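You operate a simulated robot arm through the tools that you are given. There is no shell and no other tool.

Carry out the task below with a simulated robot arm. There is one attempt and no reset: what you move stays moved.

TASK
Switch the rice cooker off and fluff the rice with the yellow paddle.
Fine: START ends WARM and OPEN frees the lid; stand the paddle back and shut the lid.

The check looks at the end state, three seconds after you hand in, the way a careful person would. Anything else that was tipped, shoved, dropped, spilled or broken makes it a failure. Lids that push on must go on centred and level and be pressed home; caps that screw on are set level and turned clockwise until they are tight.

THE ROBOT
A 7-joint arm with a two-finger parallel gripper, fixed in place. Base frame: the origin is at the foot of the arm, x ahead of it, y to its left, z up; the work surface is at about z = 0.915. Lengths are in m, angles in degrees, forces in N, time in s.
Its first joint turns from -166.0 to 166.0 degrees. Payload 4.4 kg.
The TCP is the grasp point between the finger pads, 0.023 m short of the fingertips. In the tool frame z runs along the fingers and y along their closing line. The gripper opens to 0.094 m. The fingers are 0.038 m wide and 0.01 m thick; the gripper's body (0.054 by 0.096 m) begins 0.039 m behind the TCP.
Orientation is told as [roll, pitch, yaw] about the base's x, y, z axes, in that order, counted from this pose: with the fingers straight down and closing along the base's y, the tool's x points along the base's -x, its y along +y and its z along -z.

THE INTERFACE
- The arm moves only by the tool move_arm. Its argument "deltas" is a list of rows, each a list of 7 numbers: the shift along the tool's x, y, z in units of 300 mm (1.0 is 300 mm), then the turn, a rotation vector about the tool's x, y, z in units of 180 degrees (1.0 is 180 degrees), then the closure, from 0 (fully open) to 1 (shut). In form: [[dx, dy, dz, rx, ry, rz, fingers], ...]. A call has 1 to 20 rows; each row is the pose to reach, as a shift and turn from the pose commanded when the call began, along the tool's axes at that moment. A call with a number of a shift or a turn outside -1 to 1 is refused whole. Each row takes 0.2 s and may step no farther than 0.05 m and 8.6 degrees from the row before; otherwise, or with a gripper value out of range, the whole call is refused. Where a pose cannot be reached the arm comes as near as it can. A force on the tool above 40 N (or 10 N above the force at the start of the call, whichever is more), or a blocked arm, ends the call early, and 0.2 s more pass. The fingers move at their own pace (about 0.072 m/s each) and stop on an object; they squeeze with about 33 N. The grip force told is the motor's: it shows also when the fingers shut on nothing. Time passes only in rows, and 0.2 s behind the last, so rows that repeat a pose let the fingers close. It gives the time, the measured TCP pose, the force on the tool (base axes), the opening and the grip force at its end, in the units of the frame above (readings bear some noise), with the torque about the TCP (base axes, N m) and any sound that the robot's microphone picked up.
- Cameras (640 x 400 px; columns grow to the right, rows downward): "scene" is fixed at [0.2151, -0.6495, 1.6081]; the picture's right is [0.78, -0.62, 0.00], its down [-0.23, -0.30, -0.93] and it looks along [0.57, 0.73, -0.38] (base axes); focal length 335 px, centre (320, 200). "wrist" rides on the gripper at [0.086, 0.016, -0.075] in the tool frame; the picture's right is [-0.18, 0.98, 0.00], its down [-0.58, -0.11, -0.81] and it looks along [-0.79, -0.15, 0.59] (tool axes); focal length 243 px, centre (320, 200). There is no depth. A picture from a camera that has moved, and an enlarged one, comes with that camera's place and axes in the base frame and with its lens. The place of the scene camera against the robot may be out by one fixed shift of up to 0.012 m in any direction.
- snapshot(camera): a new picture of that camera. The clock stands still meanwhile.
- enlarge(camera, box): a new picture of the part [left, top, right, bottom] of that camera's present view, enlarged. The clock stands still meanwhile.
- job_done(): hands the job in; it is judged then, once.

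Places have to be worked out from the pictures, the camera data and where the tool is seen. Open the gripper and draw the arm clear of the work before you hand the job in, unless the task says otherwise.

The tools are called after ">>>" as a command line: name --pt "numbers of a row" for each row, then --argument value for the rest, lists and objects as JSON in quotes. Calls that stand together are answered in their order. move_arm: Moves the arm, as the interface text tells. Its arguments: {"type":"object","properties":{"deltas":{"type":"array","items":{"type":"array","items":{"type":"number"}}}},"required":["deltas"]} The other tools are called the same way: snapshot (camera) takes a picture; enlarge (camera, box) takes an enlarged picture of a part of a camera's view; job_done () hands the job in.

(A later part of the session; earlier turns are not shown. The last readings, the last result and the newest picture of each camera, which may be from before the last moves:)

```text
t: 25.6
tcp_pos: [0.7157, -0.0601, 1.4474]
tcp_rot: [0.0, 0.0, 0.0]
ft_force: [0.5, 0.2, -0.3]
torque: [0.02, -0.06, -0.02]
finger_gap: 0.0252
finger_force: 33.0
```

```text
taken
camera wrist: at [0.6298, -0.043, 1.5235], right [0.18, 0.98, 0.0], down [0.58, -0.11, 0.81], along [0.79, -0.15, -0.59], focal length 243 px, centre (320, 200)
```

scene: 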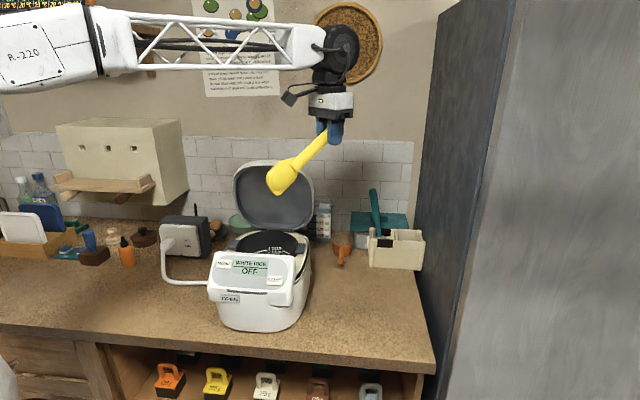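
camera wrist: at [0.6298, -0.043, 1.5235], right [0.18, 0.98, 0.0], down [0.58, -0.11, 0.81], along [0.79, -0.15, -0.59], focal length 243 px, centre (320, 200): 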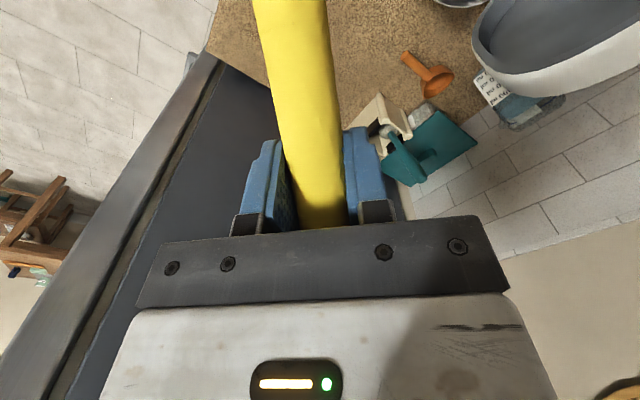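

All level. I continue back to the look pose beside the pot.

>>> move_arm --pt "0.145 -0.033 0.005 0 0 0 1" --pt "0.29 -0.066 0.01 0 0 0 1" --pt "0.435 -0.099 0.015 0 0 0 1" --pt "0.58 -0.131 0.02 0 0 0 1" --pt "0.725 -0.164 0.025 0 0 0 1" --pt "0.87 -0.197 0.03 0 0 0 1" --pt "0.87 -0.197 0.03 0 0 0 1"

>>> snapshot --camera "wrist"

>>> snapshot --camera "scene"

```text
t: 27.2
tcp_pos: [0.4537, -0.1164, 1.4407]
tcp_rot: [0.0, 0.0, 0.0]
ft_force: [-0.1, 0.0, -0.1]
torque: [0.02, -0.06, 0.02]
finger_gap: 0.0253
finger_force: 33.1
```

```text
taken
camera wrist: at [0.3675, -0.0995, 1.5158], right [0.18, 0.98, 0.0], down [0.58, -0.11, 0.81], along [0.79, -0.15, -0.59], focal length 243 px, centre (320, 200)
```

wrist: 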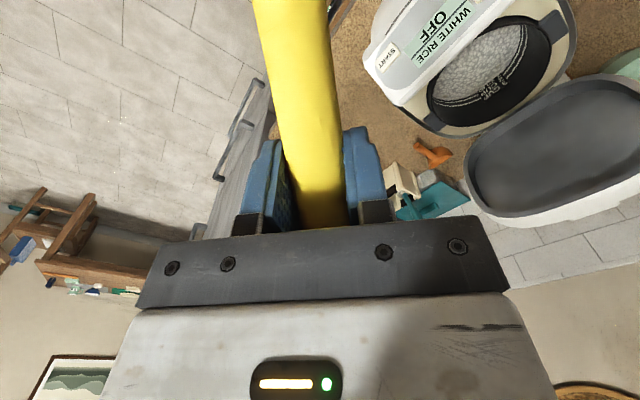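

```text
taken
```

scene: 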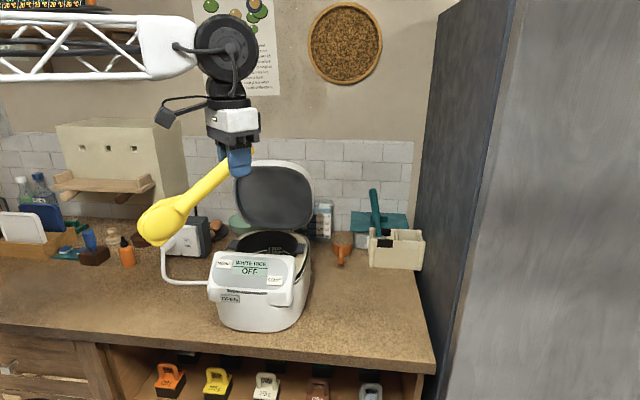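

I can see the rice in the pot now; enlarging both the pot and the paddle blade.

>>> enlarge --camera "wrist" --box '[360, 0, 600, 150]'

>>> enlarge --camera "scene" --box '[120, 130, 270, 260]'

```text
2.67 times, centred on (480, 75) of wrist
camera zoom: at [0.3675, -0.0995, 1.5158], right [0.18, 0.98, 0.0], down [0.58, -0.11, 0.81], along [0.79, -0.15, -0.59], focal length 647 px, centre (-107, 533)
```

zoom: 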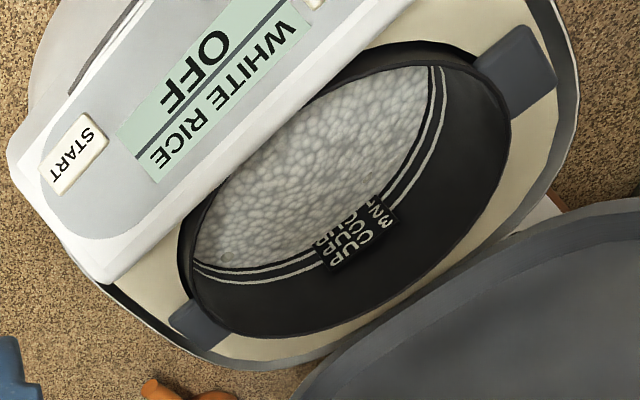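

```text
3.08 times, centred on (195, 195) of scene
camera zoom: at [0.2151, -0.6495, 1.6081], right [0.78, -0.62, 0.0], down [-0.23, -0.3, -0.93], along [0.57, 0.73, -0.38], focal length 1030 px, centre (705, 215)
```

zoom: 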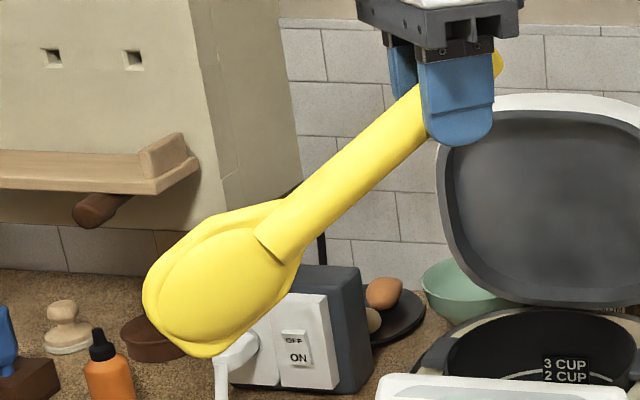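

The rice surface works out at z ≈ 1.00, pot rim z ≈ 1.085 with centre about (0.642, 0.148), and the blade is a flat oval lying in the tool's x‑z plane. I bring the paddle over the pot with the hand tilted 45° at yaw 45°, still well above the rim.

>>> move_arm --pt "-0.0807 0.1096 0.0074 -0.0109 -0.0263 -0.0263 1" --pt "-0.1615 0.2193 0.0148 -0.0218 -0.0526 -0.0526 1" --pt "-0.2422 0.3289 0.0222 -0.0327 -0.0789 -0.0789 1" --pt "-0.323 0.4385 0.0296 -0.0436 -0.1052 -0.1052 1" --pt "-0.4037 0.5482 0.0371 -0.0545 -0.1316 -0.1316 1" --pt "-0.4845 0.6578 0.0445 -0.0654 -0.1579 -0.1579 1" --pt "-0.5652 0.7674 0.0519 -0.0763 -0.1842 -0.1842 1" --pt "-0.646 0.8771 0.0593 -0.0872 -0.2105 -0.2105 1" --pt "-0.7267 0.9867 0.0667 -0.0981 -0.2368 -0.2368 1" --pt "-0.7267 0.9867 0.0667 -0.0981 -0.2368 -0.2368 1"

>>> snapshot --camera "scene"

>>> snapshot --camera "wrist"

```text
t: 29.4
tcp_pos: [0.6733, 0.18, 1.4184]
tcp_rot: [0.0, -45.1, 45.1]
ft_force: [0.0, 0.3, -0.6]
torque: [-0.01, 0.0, -0.02]
finger_gap: 0.0252
finger_force: 33.4
```

```text
taken
```

scene: 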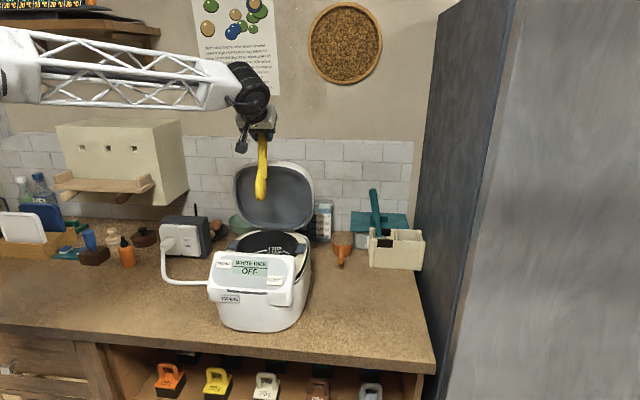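

```text
taken
camera wrist: at [0.5816, 0.1105, 1.4105], right [-0.6, 0.79, 0.13], down [-0.04, -0.19, 0.98], along [0.8, 0.59, 0.14], focal length 243 px, centre (320, 200)
```

wrist: 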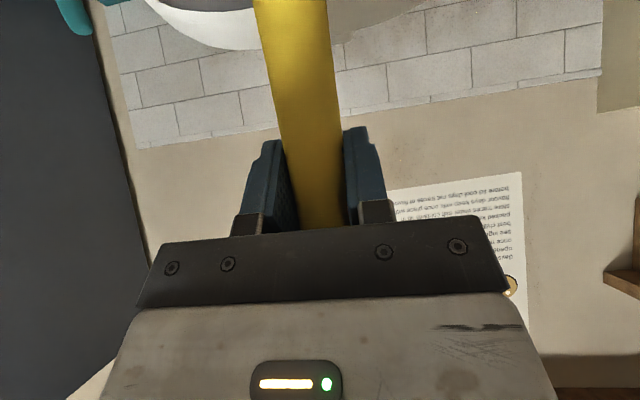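

The blade tip hangs at about (0.633, 0.140, 1.234), centred over the pot opening. I lower 18 cm straight down so the blade is inside the pot just above the rice.

>>> move_arm --pt "0.1061 0 0.1061 0 0 0 1" --pt "0.2121 0 0.2121 0 0 0 1" --pt "0.3182 0 0.3182 0 0 0 1" --pt "0.4243 0 0.4243 0 0 0 1" --pt "0.4243 0 0.4243 0 0 0 1"

>>> enlarge --camera "scene" --box '[200, 150, 340, 320]'

>>> snapshot --camera "wrist"

```text
t: 30.6
tcp_pos: [0.6722, 0.178, 1.2391]
tcp_rot: [-0.1, -45.1, 44.9]
ft_force: [0.9, 0.4, -0.8]
torque: [0.05, 0.01, -0.03]
finger_gap: 0.0253
finger_force: 33.3
```

```text
2.35 times, centred on (270, 235) of scene
camera zoom: at [0.2151, -0.6495, 1.6081], right [0.78, -0.62, 0.0], down [-0.23, -0.3, -0.93], along [0.57, 0.73, -0.38], focal length 788 px, centre (438, 118)
```

zoom: 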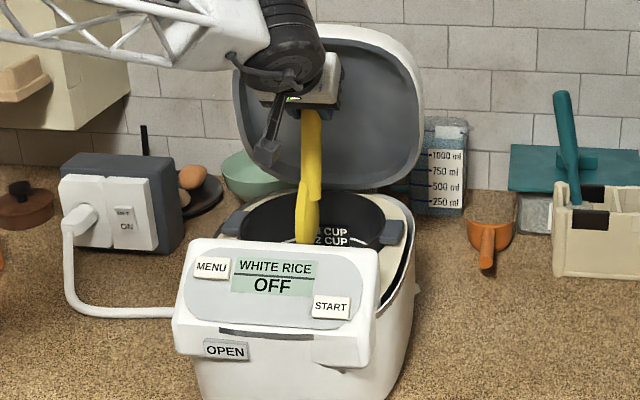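

```text
taken
camera wrist: at [0.5806, 0.1101, 1.2312], right [-0.6, 0.79, 0.13], down [-0.04, -0.19, 0.98], along [0.8, 0.59, 0.14], focal length 243 px, centre (320, 200)
```

wrist: 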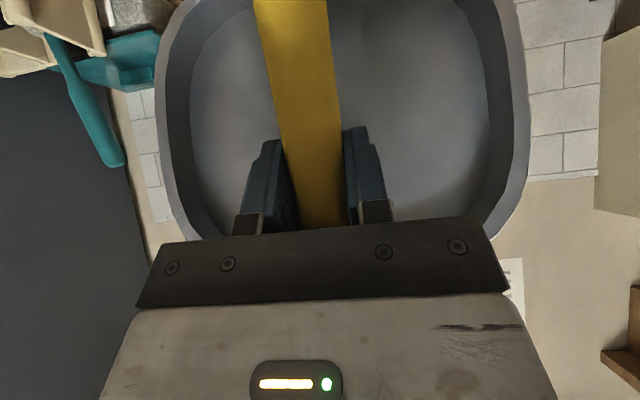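

The blade is centred in the pot and clear of its walls. I lower slowly into the rice and read the force.

>>> move_arm --pt "0.0707 0 0.0707 0 0 0 1" --pt "0.1179 0 0.1179 0 0 0 1" --pt "0.1414 0 0.1414 0 0 0 1" --pt "0.1532 0 0.1532 0 0 0 1"

>>> enlarge --camera "scene" --box '[200, 150, 340, 320]'

>>> snapshot --camera "wrist"

```text
t: 31.6
tcp_pos: [0.6728, 0.1782, 1.1745]
tcp_rot: [0.0, -45.0, 45.0]
ft_force: [0.4, -0.2, -0.9]
torque: [0.02, -0.01, -0.01]
finger_gap: 0.025
finger_force: 33.2
```

```text
2.35 times, centred on (270, 235) of scene
camera zoom: at [0.2151, -0.6495, 1.6081], right [0.78, -0.62, 0.0], down [-0.23, -0.3, -0.93], along [0.57, 0.73, -0.38], focal length 788 px, centre (438, 118)
```

zoom: 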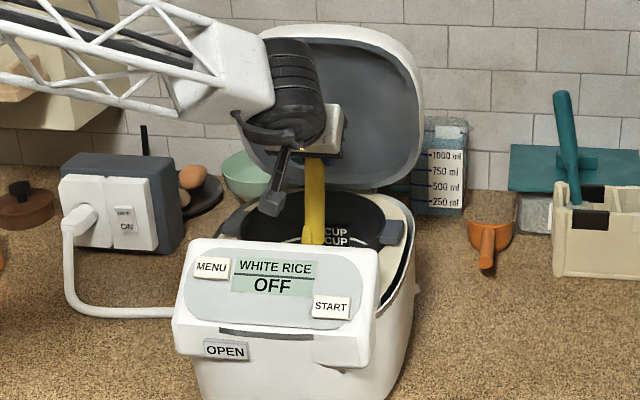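

```text
taken
camera wrist: at [0.5812, 0.1097, 1.1665], right [-0.6, 0.79, 0.13], down [-0.04, -0.19, 0.98], along [0.8, 0.59, 0.14], focal length 243 px, centre (320, 200)
```

wrist: 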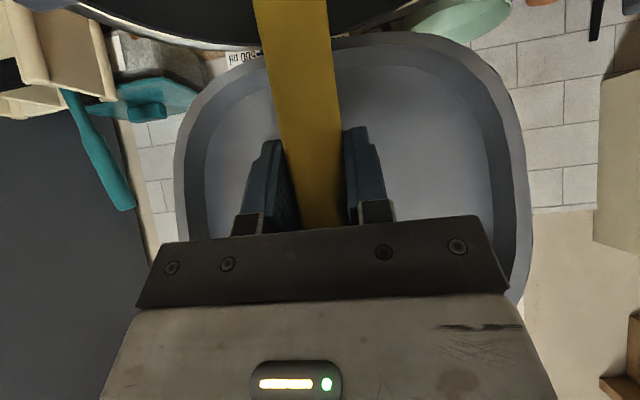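

No resistance yet with the blade tip around z ≈ 0.99. I lower another 1.5 cm in small steps, watching the force.

>>> move_arm --pt "0.0118 0 0.0118 0 0 0 1" --pt "0.0236 0 0.0236 0 0 0 1" --pt "0.0354 0 0.0354 0 0 0 1"

>>> snapshot --camera "wrist"

```text
t: 32.4
tcp_pos: [0.6735, 0.1801, 1.1595]
tcp_rot: [-0.1, -45.0, 44.9]
ft_force: [-0.2, 0.0, -0.2]
torque: [0.04, -0.03, 0.03]
finger_gap: 0.0252
finger_force: 32.9
```

```text
taken
camera wrist: at [0.5812, 0.1108, 1.1522], right [-0.6, 0.79, 0.13], down [-0.04, -0.19, 0.98], along [0.8, 0.59, 0.14], focal length 243 px, centre (320, 200)
```

wrist: 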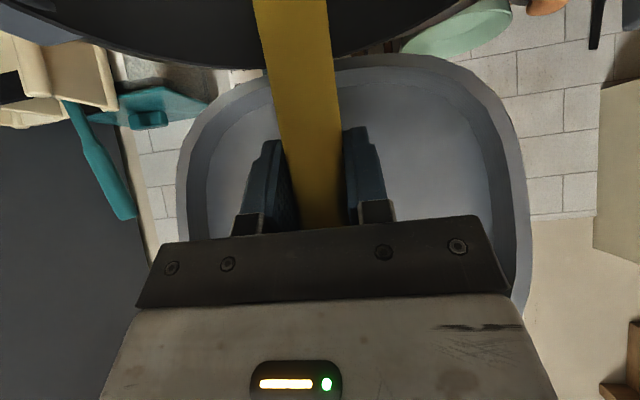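

The blade tip is about 2.5 cm into the rice with no noticeable load. I stir a gentle oval within the pot, keeping clear of walls, lid and panel.

>>> move_arm --pt "0 0.0667 0 0 0 0 1" --pt "0 0.1167 0 0 0 0 1" --pt "-0.0118 0.15 0.0118 0 0 0 1" --pt "-0.0283 0.1167 0.0283 0 0 0 1" --pt "-0.0354 0.05 0.0354 0 0 0 1" --pt "-0.0354 -0.0167 0.0354 0 0 0 1" --pt "-0.0354 -0.0833 0.0354 0 0 0 1" --pt "-0.0236 -0.1333 0.0236 0 0 0 1" --pt "0 -0.15 0 0 0 0 1" --pt "0.0236 -0.1167 -0.0236 0 0 0 1" --pt "0.0354 -0.05 -0.0354 0 0 0 1" --pt "0.0354 0.0167 -0.0354 0 0 0 1" --pt "0.0354 0.0833 -0.0354 0 0 0 1" --pt "0.0189 0.1333 -0.0189 0 0 0 1" --pt "0 0.15 0 0 0 0 1" --pt "0 0.0833 0 0 0 0 1" --pt "0 0 0 0 0 0 1"

>>> snapshot --camera "wrist"

>>> enlarge --camera "scene" --box '[200, 150, 340, 320]'

```text
t: 36.0
tcp_pos: [0.6738, 0.1776, 1.1576]
tcp_rot: [0.0, -44.9, 45.0]
ft_force: [0.4, -0.2, -1.1]
torque: [0.02, -0.02, 0.01]
finger_gap: 0.0253
finger_force: 33.2
```

```text
taken
camera wrist: at [0.5814, 0.1095, 1.1497], right [-0.6, 0.79, 0.13], down [-0.04, -0.19, 0.98], along [0.8, 0.59, 0.14], focal length 243 px, centre (320, 200)
```

wrist: 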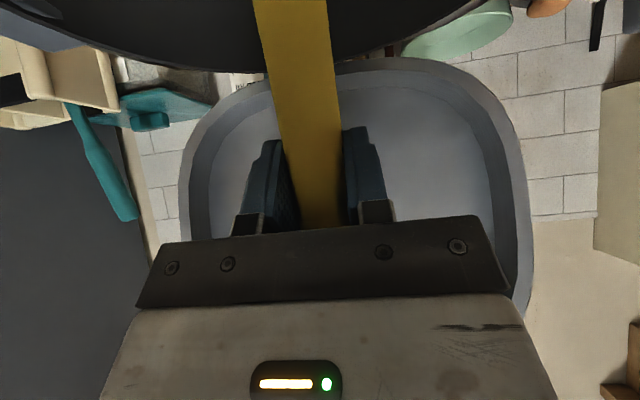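

```text
2.35 times, centred on (270, 235) of scene
camera zoom: at [0.2151, -0.6495, 1.6081], right [0.78, -0.62, 0.0], down [-0.23, -0.3, -0.93], along [0.57, 0.73, -0.38], focal length 788 px, centre (438, 118)
```

zoom: 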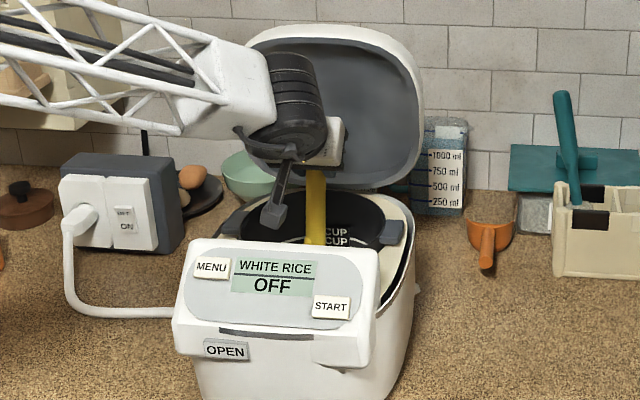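

The stir ran with no load or contact. I lift the paddle straight out of the pot so that I can look at the rice.

>>> move_arm --pt "-0.06 0 -0.06 0 0 0 1" --pt "-0.15 0 -0.15 0 0 0 1" --pt "-0.25 0 -0.25 0 0 0 1" --pt "-0.35 0 -0.35 0 0 0 1" --pt "-0.45 0 -0.45 0 0 0 1" --pt "-0.55 0 -0.55 0 0 0 1" --pt "-0.6128 0 -0.6128 0 0 0 1" --pt "-0.6128 0 -0.6128 0 0 0 1"

>>> enlarge --camera "scene" --box '[200, 100, 340, 260]'

```text
t: 37.8
tcp_pos: [0.6712, 0.1788, 1.4209]
tcp_rot: [0.0, -45.1, 45.0]
ft_force: [0.0, -0.5, 0.1]
torque: [-0.02, -0.02, -0.02]
finger_gap: 0.0252
finger_force: 32.5
```

```text
2.50 times, centred on (270, 180) of scene
camera zoom: at [0.2151, -0.6495, 1.6081], right [0.78, -0.62, 0.0], down [-0.23, -0.3, -0.93], along [0.57, 0.73, -0.38], focal length 837 px, centre (445, 250)
```

zoom: 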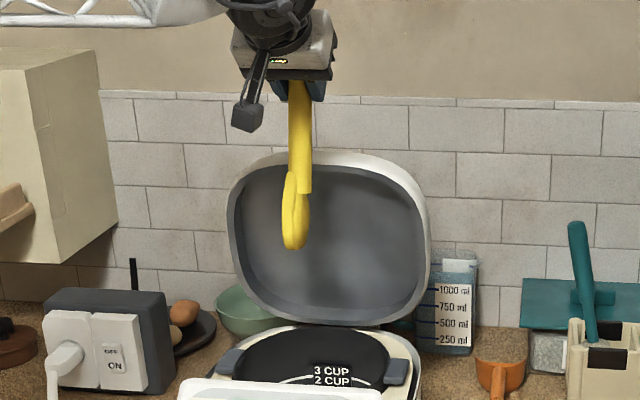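

The blade came out clean. I return the hand to the look pose beside the pot.

>>> move_arm --pt "0.09 -0.0204 -0.1004 0.0109 0.0263 0.0263 1" --pt "0.1799 -0.0409 -0.2008 0.0218 0.0526 0.0526 1" --pt "0.2699 -0.0613 -0.3013 0.0327 0.0789 0.0789 1" --pt "0.3598 -0.0817 -0.4017 0.0436 0.1052 0.1052 1" --pt "0.4498 -0.1022 -0.5021 0.0545 0.1316 0.1316 1" --pt "0.5397 -0.1226 -0.6025 0.0654 0.1579 0.1579 1" --pt "0.6297 -0.143 -0.703 0.0763 0.1842 0.1842 1" --pt "0.7196 -0.1635 -0.8034 0.0872 0.2105 0.2105 1" --pt "0.8096 -0.1839 -0.9038 0.0981 0.2368 0.2368 1" --pt "0.8096 -0.1839 -0.9038 0.0981 0.2368 0.2368 1"

>>> enlarge --camera "wrist" --box '[360, 0, 600, 150]'

```text
t: 40.0
tcp_pos: [0.455, -0.1181, 1.4413]
tcp_rot: [0.0, 0.1, 0.0]
ft_force: [-0.4, 0.9, -0.2]
torque: [0.0, -0.06, -0.01]
finger_gap: 0.0252
finger_force: 33.3
```

```text
2.67 times, centred on (480, 75) of wrist
camera zoom: at [0.3685, -0.1011, 1.5166], right [0.18, 0.98, 0.0], down [0.58, -0.11, 0.81], along [0.79, -0.15, -0.59], focal length 647 px, centre (-107, 533)
```

zoom: 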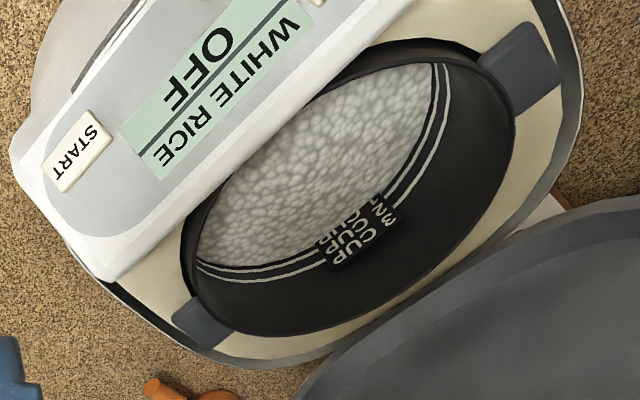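

The rice looks nearly unchanged, and the scene picture suggests the blade tip sat about 1 cm higher than I assumed, so I should go deeper. I re-approach with yaw 0 and a 40° tilt, which keeps the wrist camera over the pot and gives more room.

>>> move_arm --pt "-0.1021 0.1108 0.0167 0 -0.0278 0 1" --pt "-0.2042 0.2217 0.0333 0 -0.0556 0 1" --pt "-0.3063 0.3325 0.05 0 -0.0833 0 1" --pt "-0.4083 0.4434 0.0667 0 -0.1111 0 1" --pt "-0.5104 0.5542 0.0833 0 -0.1389 0 1" --pt "-0.6125 0.665 0.1 0 -0.1667 0 1" --pt "-0.7146 0.7759 0.1167 0 -0.1944 0 1" --pt "-0.8167 0.8867 0.1333 0 -0.2222 0 1" --pt "-0.8167 0.8867 0.1333 0 -0.2222 0 1"

>>> enlarge --camera "scene" --box '[200, 100, 340, 260]'

>>> snapshot --camera "wrist"

```text
t: 42.0
tcp_pos: [0.7027, 0.1493, 1.4003]
tcp_rot: [0.0, -40.1, 0.0]
ft_force: [0.2, 0.4, -1.6]
torque: [-0.03, -0.02, 0.01]
finger_gap: 0.025
finger_force: 33.1
```

```text
2.50 times, centred on (270, 180) of scene
camera zoom: at [0.2151, -0.6495, 1.6081], right [0.78, -0.62, 0.0], down [-0.23, -0.3, -0.93], along [0.57, 0.73, -0.38], focal length 837 px, centre (445, 250)
```

zoom: 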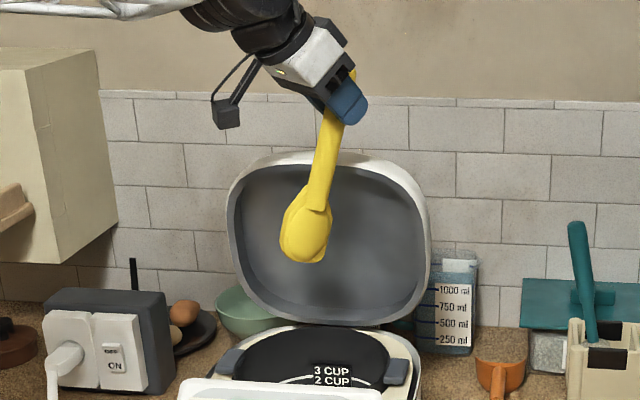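

```text
taken
camera wrist: at [0.5884, 0.1661, 1.4017], right [0.14, 0.98, 0.12], down [-0.07, -0.11, 0.99], along [0.99, -0.15, 0.06], focal length 243 px, centre (320, 200)
```

wrist: 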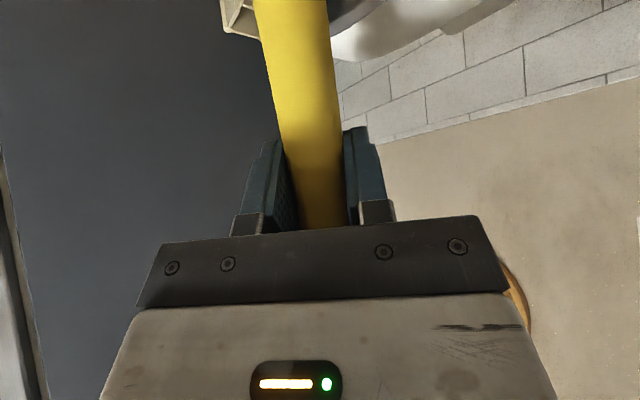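

The blade hangs over the pot centre with tip at about z ≈ 1.228. I lower 24 cm straight down to just inside the rice surface.

>>> move_arm --pt "0.0857 0 0.1021 0 0 0 1" --pt "0.1714 0 0.2043 0 0 0 1" --pt "0.2571 0 0.3064 0 0 0 1" --pt "0.3429 0 0.4085 0 0 0 1" --pt "0.4286 0 0.5107 0 0 0 1" --pt "0.5143 0 0.6128 0 0 0 1" --pt "0.5143 0 0.6128 0 0 0 1"

>>> snapshot --camera "wrist"

>>> enlarge --camera "scene" --box '[200, 150, 340, 320]'

```text
t: 43.6
tcp_pos: [0.6995, 0.1494, 1.1598]
tcp_rot: [0.1, -40.0, -0.1]
ft_force: [0.5, 1.1, -0.9]
torque: [0.04, -0.02, 0.02]
finger_gap: 0.025
finger_force: 33.0
```

```text
taken
camera wrist: at [0.5854, 0.1651, 1.1609], right [0.14, 0.98, 0.12], down [-0.07, -0.11, 0.99], along [0.99, -0.15, 0.06], focal length 243 px, centre (320, 200)
```

wrist: 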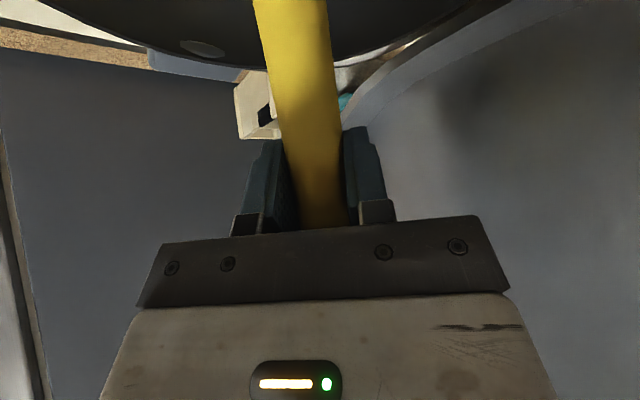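

```text
2.35 times, centred on (270, 235) of scene
camera zoom: at [0.2151, -0.6495, 1.6081], right [0.78, -0.62, 0.0], down [-0.23, -0.3, -0.93], along [0.57, 0.73, -0.38], focal length 788 px, centre (438, 118)
```

zoom: 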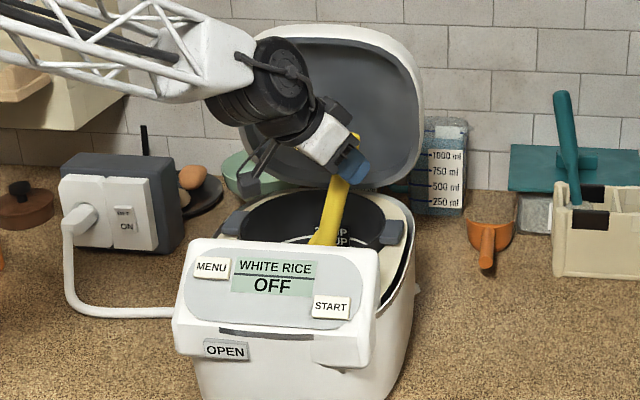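

Still free with good clearance to the lid. I lower in 5 mm steps while watching the force.

>>> move_arm --pt "0.0107 0 0.0128 0 0 0 1" --pt "0.0214 0 0.0255 0 0 0 1" --pt "0.0321 0 0.0383 0 0 0 1"

```text
t: 44.4
tcp_pos: [0.7016, 0.1491, 1.1483]
tcp_rot: [0.0, -40.3, 0.1]
ft_force: [6.3, 0.3, 29.4]
torque: [0.02, 0.01, -0.05]
finger_gap: 0.0248
finger_force: 32.9
```

The blade met the pot bottom (29 N) with the tip at about z ≈ 0.975, so the rice is only ~2.5 cm deep. I lift 8 mm off the bottom at once and stir a full pattern through the rice from there.

>>> move_arm --pt "-0.0171 0 -0.0204 0 0 0 1" --pt "-0.0171 0.0667 -0.0204 0 0 0 1" --pt "-0.0171 0.1333 -0.0204 0 0 0 1" --pt "-0.0426 0.15 0.001 0 0 0 1" --pt "-0.0554 0.0833 0.0117 0 0 0 1" --pt "-0.0554 0.0167 0.0117 0 0 0 1" --pt "-0.0554 -0.05 0.0117 0 0 0 1" --pt "-0.0426 -0.1167 0.001 0 0 0 1" --pt "-0.0171 -0.15 -0.0204 0 0 0 1" --pt "0.0135 -0.1167 -0.0461 0 0 0 1" --pt "0.0212 -0.05 -0.0525 0 0 0 1" --pt "0.0212 0.0167 -0.0525 0 0 0 1" --pt "0.0212 0.0833 -0.0525 0 0 0 1" --pt "-0.0043 0.1333 -0.0311 0 0 0 1" --pt "-0.0171 0.0667 -0.0204 0 0 0 1" --pt "-0.0171 0 -0.0204 0 0 0 1" --pt "-0.0171 -0.0667 -0.0204 0 0 0 1" --pt "-0.0171 -0.1333 -0.0204 0 0 0 1" --pt "-0.0171 -0.0667 -0.0204 0 0 0 1" --pt "-0.0171 0 -0.0204 0 0 0 1"

>>> snapshot --camera "wrist"

>>> enlarge --camera "scene" --box '[200, 150, 340, 320]'

```text
t: 48.6
tcp_pos: [0.6993, 0.1493, 1.1518]
tcp_rot: [0.0, -39.9, 0.1]
ft_force: [-0.5, 0.1, -0.7]
torque: [-0.02, -0.02, 0.03]
finger_gap: 0.0252
finger_force: 32.7
```

```text
taken
camera wrist: at [0.5853, 0.165, 1.1541], right [0.14, 0.98, 0.12], down [-0.07, -0.11, 0.99], along [0.99, -0.15, 0.06], focal length 243 px, centre (320, 200)
```

wrist: 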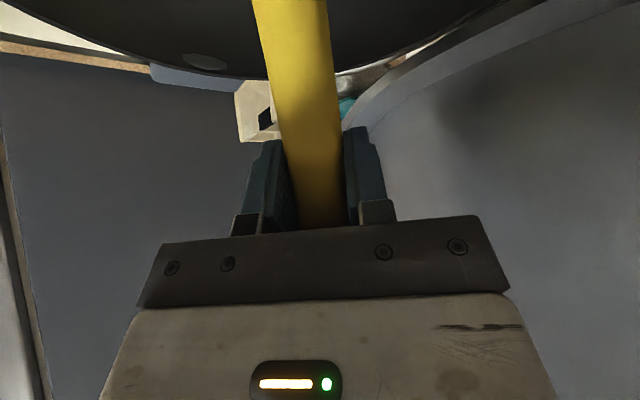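

```text
2.35 times, centred on (270, 235) of scene
camera zoom: at [0.2151, -0.6495, 1.6081], right [0.78, -0.62, 0.0], down [-0.23, -0.3, -0.93], along [0.57, 0.73, -0.38], focal length 788 px, centre (438, 118)
```

zoom: 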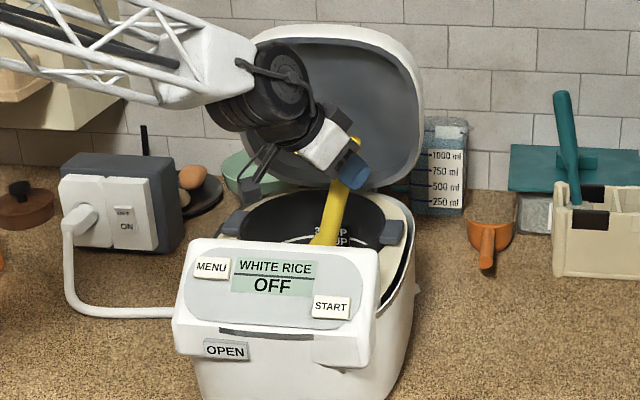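

No load during the sweep and nothing spilled. I add a few lift-and-fold strokes across the pot.

>>> move_arm --pt "0 -0.0667 0 0 0 0 1" --pt "0 -0.1333 0 0 0 0 1" --pt "0 -0.0667 0 0 0 0 1" --pt "-0.0214 0 -0.0255 0 0 0 1" --pt "-0.0643 0.0667 -0.0766 0 0 0 1" --pt "-0.0643 0.1333 -0.0766 0 0 0 1" --pt "-0.0321 0.15 -0.0383 0 0 0 1" --pt "0 0.15 0 0 0 0 1" --pt "0 0.0833 0 0 0 0 1" --pt "-0.0214 0 -0.0255 0 0 0 1" --pt "-0.0643 -0.0667 -0.0766 0 0 0 1" --pt "-0.0643 -0.1333 -0.0766 0 0 0 1" --pt "-0.0321 -0.15 -0.0383 0 0 0 1" --pt "0 -0.15 0 0 0 0 1" --pt "0 -0.0833 0 0 0 0 1" --pt "0 0 0 0 0 0 1"

```text
t: 52.0
tcp_pos: [0.6999, 0.1483, 1.1505]
tcp_rot: [0.1, -40.0, 0.0]
ft_force: [0.1, -0.1, -0.2]
torque: [0.01, -0.02, -0.03]
finger_gap: 0.0251
finger_force: 32.7
```

Strokes done without load. Lifting the paddle straight up out of the pot.

>>> move_arm --pt "-0.0536 0 -0.0638 0 0 0 1" --pt "-0.1393 0 -0.166 0 0 0 1" --pt "-0.225 0 -0.2681 0 0 0 1" --pt "-0.3214 0 -0.383 0 0 0 1" --pt "-0.4286 0 -0.5107 0 0 0 1" --pt "-0.5357 0 -0.6383 0 0 0 1" --pt "-0.5357 0 -0.6383 0 0 0 1"

>>> enlarge --camera "scene" --box '[200, 100, 340, 260]'

```text
t: 53.6
tcp_pos: [0.7027, 0.1496, 1.4027]
tcp_rot: [0.0, -40.0, -0.1]
ft_force: [0.3, -1.1, 0.0]
torque: [0.01, -0.03, -0.04]
finger_gap: 0.0252
finger_force: 32.8
```

```text
2.50 times, centred on (270, 180) of scene
camera zoom: at [0.2151, -0.6495, 1.6081], right [0.78, -0.62, 0.0], down [-0.23, -0.3, -0.93], along [0.57, 0.73, -0.38], focal length 837 px, centre (445, 250)
```

zoom: 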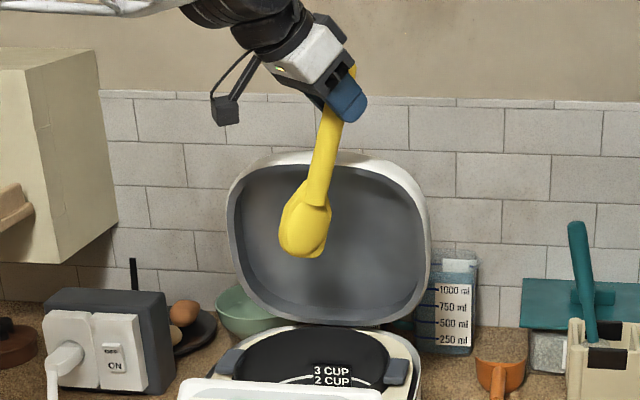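

The paddle has slid about 5 mm up in the grip from touching the bottom, otherwise fine. Moving to the look pose to inspect the rice.

>>> move_arm --pt "0.0675 -0.1108 -0.0784 0 0.0278 0 1" --pt "0.135 -0.2217 -0.1568 0 0.0556 0 1" --pt "0.2025 -0.3325 -0.2352 0 0.0833 0 1" --pt "0.27 -0.4434 -0.3136 0 0.1111 0 1" --pt "0.3375 -0.5542 -0.392 0 0.1389 0 1" --pt "0.405 -0.665 -0.4704 0 0.1667 0 1" --pt "0.4725 -0.7759 -0.5488 0 0.1944 0 1" --pt "0.54 -0.8867 -0.6272 0 0.2222 0 1" --pt "0.54 -0.8867 -0.6272 0 0.2222 0 1"

>>> enlarge --camera "wrist" --box '[360, 0, 600, 150]'

>>> enlarge --camera "wrist" --box '[420, 20, 540, 110]'

```text
t: 55.6
tcp_pos: [0.4539, -0.1184, 1.4441]
tcp_rot: [0.1, 0.1, 0.0]
ft_force: [-0.2, -0.3, -0.1]
torque: [0.0, -0.07, 0.02]
finger_gap: 0.025
finger_force: 33.2
```

```text
2.67 times, centred on (480, 75) of wrist
camera zoom: at [0.3675, -0.1024, 1.518], right [0.18, 0.98, 0.0], down [0.58, -0.11, 0.81], along [0.79, -0.15, -0.59], focal length 647 px, centre (-107, 533)
```

zoom: 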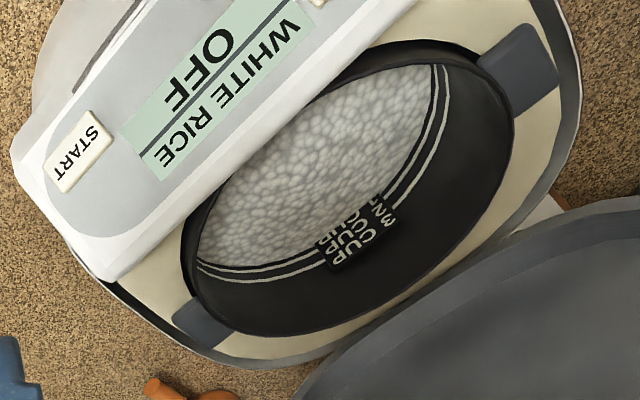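

```text
4.44 times, centred on (480, 65) of wrist
camera zoom: at [0.3675, -0.1024, 1.518], right [0.18, 0.98, 0.0], down [0.58, -0.11, 0.81], along [0.79, -0.15, -0.59], focal length 1078 px, centre (-391, 800)
```

zoom: 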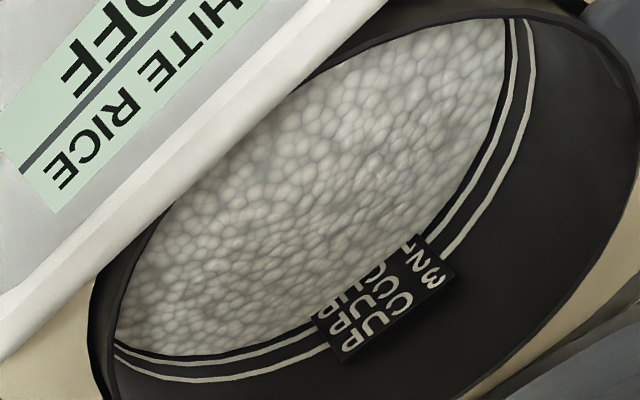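

The picture alone does not tell me how deep the blade went, so I take a steeper, closer look at the rice and the level marks.

>>> move_arm --pt "-0.0556 0.0639 0.1022 0 0.0185 0 1" --pt "-0.1111 0.1278 0.2044 0 0.037 0 1" --pt "-0.1667 0.1917 0.3067 0 0.0556 0 1" --pt "-0.2222 0.2556 0.4089 0 0.0741 0 1" --pt "-0.2778 0.3194 0.5111 0 0.0926 0 1" --pt "-0.3333 0.3833 0.6133 0 0.1111 0 1" --pt "-0.3333 0.3833 0.6133 0 0.1111 0 1"

>>> snapshot --camera "wrist"

>>> enlarge --camera "wrist" --box '[350, 50, 530, 200]'

>>> snapshot --camera "scene"

```text
t: 57.2
tcp_pos: [0.5558, -0.0012, 1.2565]
tcp_rot: [0.0, 19.9, 0.0]
ft_force: [1.4, 0.9, -0.4]
torque: [-0.01, -0.05, 0.01]
finger_gap: 0.0251
finger_force: 32.7
```

```text
taken
camera wrist: at [0.4986, 0.0143, 1.3573], right [0.17, 0.98, -0.06], down [0.82, -0.11, 0.56], along [0.54, -0.15, -0.83], focal length 243 px, centre (320, 200)
```

wrist: 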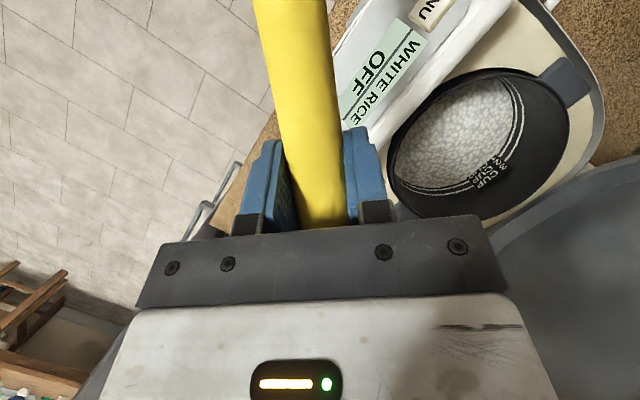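

```text
2.67 times, centred on (440, 125) of wrist
camera zoom: at [0.4986, 0.0143, 1.3573], right [0.17, 0.98, -0.06], down [0.82, -0.11, 0.56], along [0.54, -0.15, -0.83], focal length 647 px, centre (0, 400)
```

zoom: 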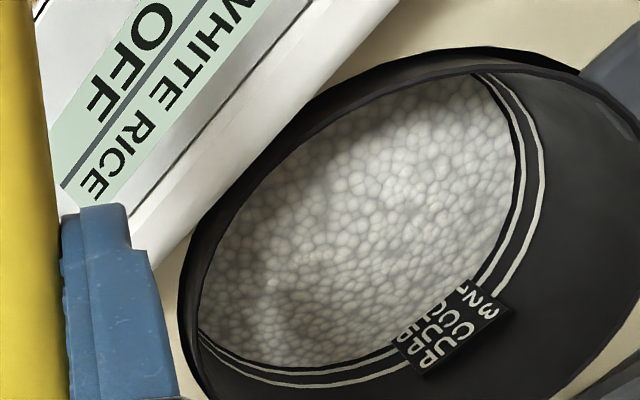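

```text
taken
```

scene: 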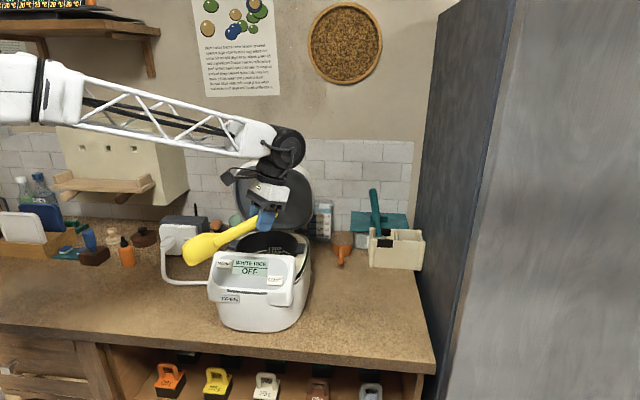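

The near view shows bumpy, uneven rice with its level about z ≈ 0.985 (just under the 2‑CUP mark), so the blade was in it by about 1 cm. I go back in for a second, fuller pass nearer the bottom.

>>> move_arm --pt "-0.0361 0.0625 -0.0768 0 -0.0417 0 1" --pt "-0.0723 0.125 -0.1536 0 -0.0833 0 1" --pt "-0.1084 0.1875 -0.2304 0 -0.125 0 1" --pt "-0.1445 0.25 -0.3072 0 -0.1667 0 1" --pt "-0.1806 0.3125 -0.3839 0 -0.2083 0 1" --pt "-0.2168 0.375 -0.4607 0 -0.25 0 1" --pt "-0.2529 0.4375 -0.5375 0 -0.2917 0 1" --pt "-0.289 0.5 -0.6143 0 -0.3333 0 1" --pt "-0.289 0.5 -0.6143 0 -0.3333 0 1"

>>> enlarge --camera "scene" --box '[200, 100, 340, 260]'

```text
t: 59.2
tcp_pos: [0.6975, 0.1486, 1.4033]
tcp_rot: [0.0, -40.2, -0.2]
ft_force: [-0.1, -0.2, -1.2]
torque: [0.0, -0.06, -0.03]
finger_gap: 0.0253
finger_force: 32.8
```

```text
2.50 times, centred on (270, 180) of scene
camera zoom: at [0.2151, -0.6495, 1.6081], right [0.78, -0.62, 0.0], down [-0.23, -0.3, -0.93], along [0.57, 0.73, -0.38], focal length 837 px, centre (445, 250)
```

zoom: 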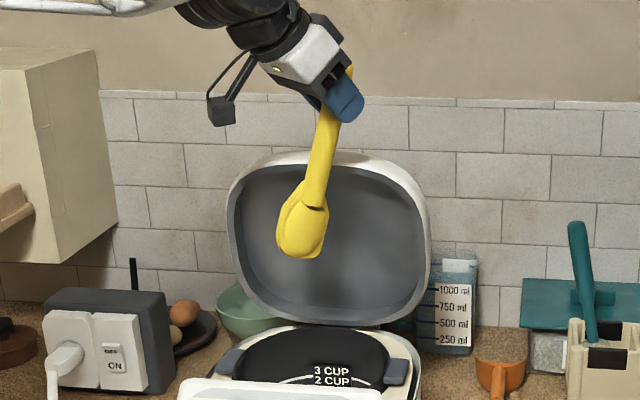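

Above the pot again. Lowering 24.5 cm, then creeping down for light bottom contact.

>>> move_arm --pt "0.0857 0 0.1021 0 0 0 1" --pt "0.1714 0 0.2043 0 0 0 1" --pt "0.2571 0 0.3064 0 0 0 1" --pt "0.3429 0 0.4085 0 0 0 1" --pt "0.4286 0 0.5107 0 0 0 1" --pt "0.4929 0 0.5873 0 0 0 1" --pt "0.525 0 0.6256 0 0 0 1" --pt "0.525 0 0.6256 0 0 0 1"

>>> move_arm --pt "0.0064 0 0.0077 0 0 0 1" --pt "0.0107 0 0.0128 0 0 0 1"

```text
t: 61.0
tcp_pos: [0.6996, 0.1461, 1.1558]
tcp_rot: [0.0, -39.9, 0.0]
ft_force: [0.0, -0.2, -2.2]
torque: [0.03, -0.05, 0.02]
finger_gap: 0.0254
finger_force: 32.5
```

```text
t: 61.6
tcp_pos: [0.6999, 0.1484, 1.1518]
tcp_rot: [0.0, -40.0, 0.0]
ft_force: [-0.1, 0.5, -0.5]
torque: [-0.02, -0.03, -0.01]
finger_gap: 0.0251
finger_force: 33.1
```

No contact yet; creeping another few millimetres.

>>> move_arm --pt "0.0064 0 0.0077 0 0 0 1" --pt "0.0064 0 0.0077 0 0 0 1"

>>> move_arm --pt "0.0064 0 0.0077 0 0 0 1" --pt "0.0064 0 0.0077 0 0 0 1"

```text
t: 62.2
tcp_pos: [0.6991, 0.1472, 1.1479]
tcp_rot: [0.0, -40.1, 0.0]
ft_force: [-0.1, -0.2, -1.5]
torque: [-0.03, -0.01, -0.01]
finger_gap: 0.0251
finger_force: 32.9
```

```text
t: 62.8
tcp_pos: [0.6991, 0.1478, 1.1475]
tcp_rot: [0.0, -40.3, 0.1]
ft_force: [2.8, -1.6, 22.7]
torque: [-0.15, 0.53, 0.05]
finger_gap: 0.025
finger_force: 32.9
```

The pot bottom is felt again at the same height, so I am definitely through the rice. I lift 4 mm and run a wide pass, keeping back from the lid on its side.

>>> move_arm --pt "-0.0086 0 -0.0102 0 0 0 1" --pt "-0.0086 -0.0667 -0.0102 0 0 0 1" --pt "-0.0214 -0.1333 0.0005 0 0 0 1" --pt "-0.0086 -0.1833 -0.0102 0 0 0 1" --pt "0.0297 -0.1667 -0.0423 0 0 0 1" --pt "0.0552 -0.1 -0.0638 0 0 0 1" --pt "0.068 -0.0333 -0.0745 0 0 0 1" --pt "0.068 0.0333 -0.0745 0 0 0 1" --pt "0.0552 0.1 -0.0638 0 0 0 1" --pt "0.0297 0.1667 -0.0423 0 0 0 1" --pt "-0.0086 0.1667 -0.0102 0 0 0 1" --pt "-0.0086 0.1 -0.0102 0 0 0 1" --pt "-0.0341 0.0333 0.0112 0 0 0 1" --pt "-0.0597 -0.0333 0.0327 0 0 0 1" --pt "-0.0597 -0.1 0.0327 0 0 0 1" --pt "-0.0341 -0.15 0.0112 0 0 0 1" --pt "-0.0086 -0.1 -0.0102 0 0 0 1" --pt "0.0169 -0.0333 -0.0316 0 0 0 1" --pt "0.0169 0.0333 -0.0316 0 0 0 1" --pt "-0.0086 0 -0.0102 0 0 0 1"

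```text
t: 67.0
tcp_pos: [0.6983, 0.1496, 1.1498]
tcp_rot: [0.0, -40.0, 0.1]
ft_force: [0.0, -0.3, -0.9]
torque: [0.03, -0.01, -0.02]
finger_gap: 0.0255
finger_force: 32.9
```

No load. One more lift-and-fold round with a twist of the blade, then I will lift out.

>>> move_arm --pt "0 -0.0833 0 0 0 0 1" --pt "0 -0.15 0 0 0 0 1" --pt "0 -0.1 0 -0.0286 0 -0.034 1" --pt "-0.0214 -0.0333 -0.0255 -0.0572 0 -0.0681 1" --pt "-0.0643 0.05 -0.0766 -0.0572 0 -0.0681 1" --pt "-0.0388 0.1167 -0.098 -0.0286 0 -0.034 1" --pt "0.0041 0.1333 -0.0469 0 0 0 1" --pt "0.0255 0.1333 -0.0214 0 0 0 1" --pt "0.0255 0.0833 -0.0214 0.0286 0 0.034 1" --pt "-0.0214 0 -0.0255 0.0572 0 0.0681 1" --pt "-0.0643 -0.0667 -0.0766 0.0572 0 0.0681 1" --pt "-0.0643 -0.1167 -0.0766 0.0286 0 0.034 1" --pt "-0.0214 -0.1 -0.0255 0 0 0 1" --pt "0 -0.05 0 0 0 0 1" --pt "0 0 0 0 0 0 1"

>>> move_arm --pt "-0.0536 0 -0.0638 0 0 0 1" --pt "-0.1393 0 -0.166 0 0 0 1" --pt "-0.225 0 -0.2681 0 0 0 1" --pt "-0.3214 0 -0.383 0 0 0 1" --pt "-0.4286 0 -0.5107 0 0 0 1" --pt "-0.5357 0 -0.6383 0 0 0 1" --pt "-0.5357 0 -0.6383 0 0 0 1"

>>> snapshot --camera "scene"

```text
t: 70.2
tcp_pos: [0.7001, 0.1483, 1.1507]
tcp_rot: [0.0, -40.0, 0.0]
ft_force: [-0.4, 0.4, -1.3]
torque: [0.0, -0.02, -0.03]
finger_gap: 0.0253
finger_force: 32.8
```

```text
t: 71.8
tcp_pos: [0.7001, 0.1483, 1.3997]
tcp_rot: [0.0, -40.0, 0.0]
ft_force: [-0.6, 0.8, -0.7]
torque: [-0.02, -0.04, 0.0]
finger_gap: 0.0253
finger_force: 32.8
```

```text
taken
```

scene: 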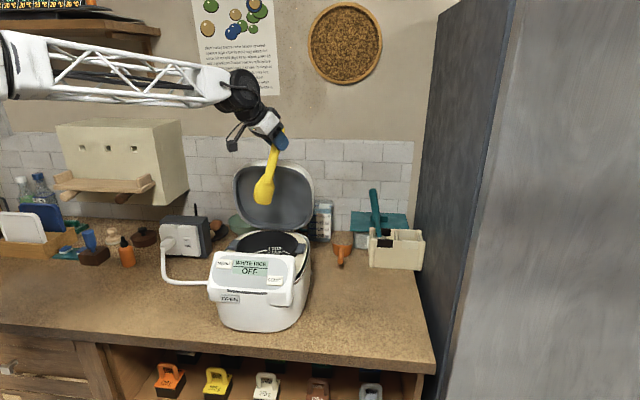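

The paddle is out and all is in place. I take the near view again to compare the rice.

>>> move_arm --pt "0.0846 -0.0625 0.0071 0 0.0417 0 1" --pt "0.1692 -0.125 0.0142 0 0.0833 0 1" --pt "0.2538 -0.1875 0.0213 0 0.125 0 1" --pt "0.3383 -0.25 0.0283 0 0.1667 0 1" --pt "0.4229 -0.3125 0.0354 0 0.2083 0 1" --pt "0.5075 -0.375 0.0425 0 0.25 0 1" --pt "0.5921 -0.4375 0.0496 0 0.2917 0 1" --pt "0.6767 -0.5 0.0567 0 0.3333 0 1" --pt "0.6767 -0.5 0.0567 0 0.3333 0 1"

>>> enlarge --camera "wrist" --box '[350, 50, 530, 200]'

>>> snapshot --camera "wrist"

```text
t: 73.8
tcp_pos: [0.5541, -0.0027, 1.2562]
tcp_rot: [0.1, 20.1, 0.0]
ft_force: [-0.7, -0.7, -0.2]
torque: [-0.03, -0.03, -0.02]
finger_gap: 0.0251
finger_force: 32.9
```

```text
2.67 times, centred on (440, 125) of wrist
camera zoom: at [0.498, 0.0134, 1.3562], right [0.17, 0.98, -0.06], down [0.82, -0.11, 0.56], along [0.54, -0.15, -0.83], focal length 647 px, centre (0, 400)
```

zoom: 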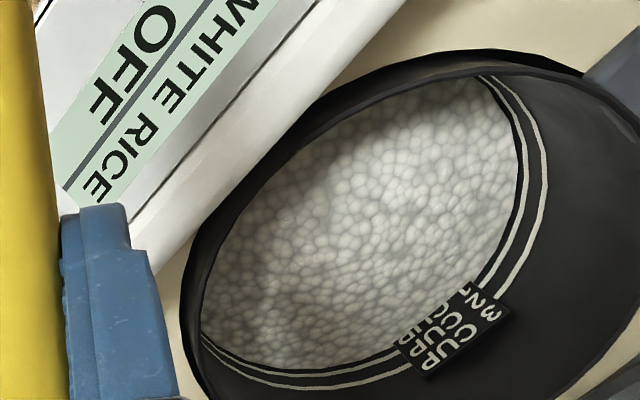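

```text
taken
camera wrist: at [0.498, 0.0134, 1.3562], right [0.17, 0.98, -0.06], down [0.82, -0.11, 0.56], along [0.54, -0.15, -0.83], focal length 243 px, centre (320, 200)
```

wrist: 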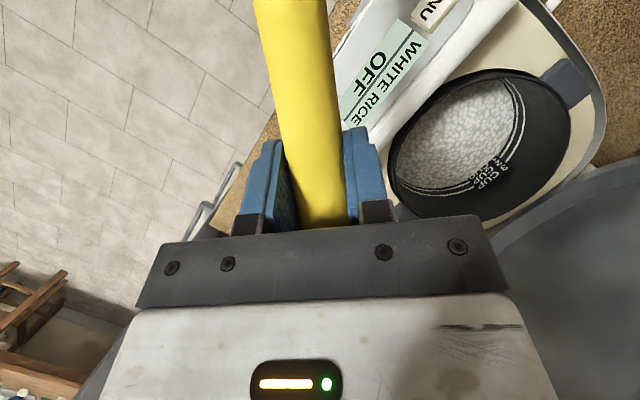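

The level marks matter here: I zoom on the label to see exactly where the rice surface cuts the marks.

>>> enlarge --camera "wrist" --box '[445, 140, 515, 195]'

>>> enlarge --camera "wrist" --box '[400, 85, 500, 165]'

>>> enlarge --camera "scene" --box '[235, 225, 315, 260]'

```text
7.27 times, centred on (480, 168) of wrist
camera zoom: at [0.498, 0.0134, 1.3562], right [0.17, 0.98, -0.06], down [0.82, -0.11, 0.56], along [0.54, -0.15, -0.83], focal length 1764 px, centre (-844, 436)
```

zoom: 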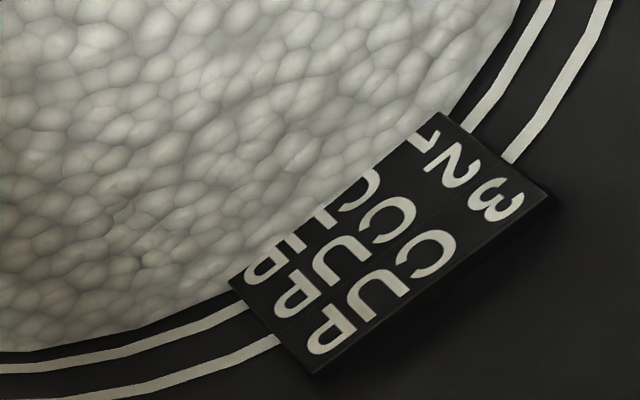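

```text
5.00 times, centred on (450, 125) of wrist
camera zoom: at [0.498, 0.0134, 1.3562], right [0.17, 0.98, -0.06], down [0.82, -0.11, 0.56], along [0.54, -0.15, -0.83], focal length 1213 px, centre (-330, 575)
```

zoom: 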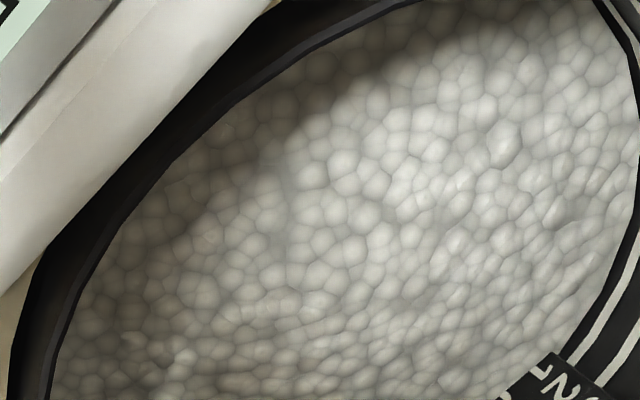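

```text
8.00 times, centred on (275, 242) of scene
camera zoom: at [0.2151, -0.6495, 1.6081], right [0.78, -0.62, 0.0], down [-0.23, -0.3, -0.93], along [0.57, 0.73, -0.38], focal length 2678 px, centre (680, -140)
```

zoom: 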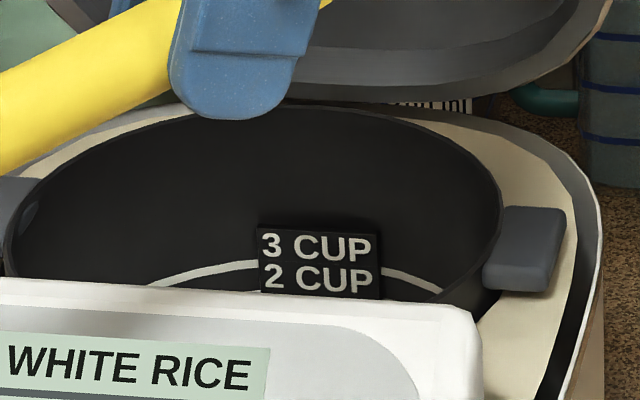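

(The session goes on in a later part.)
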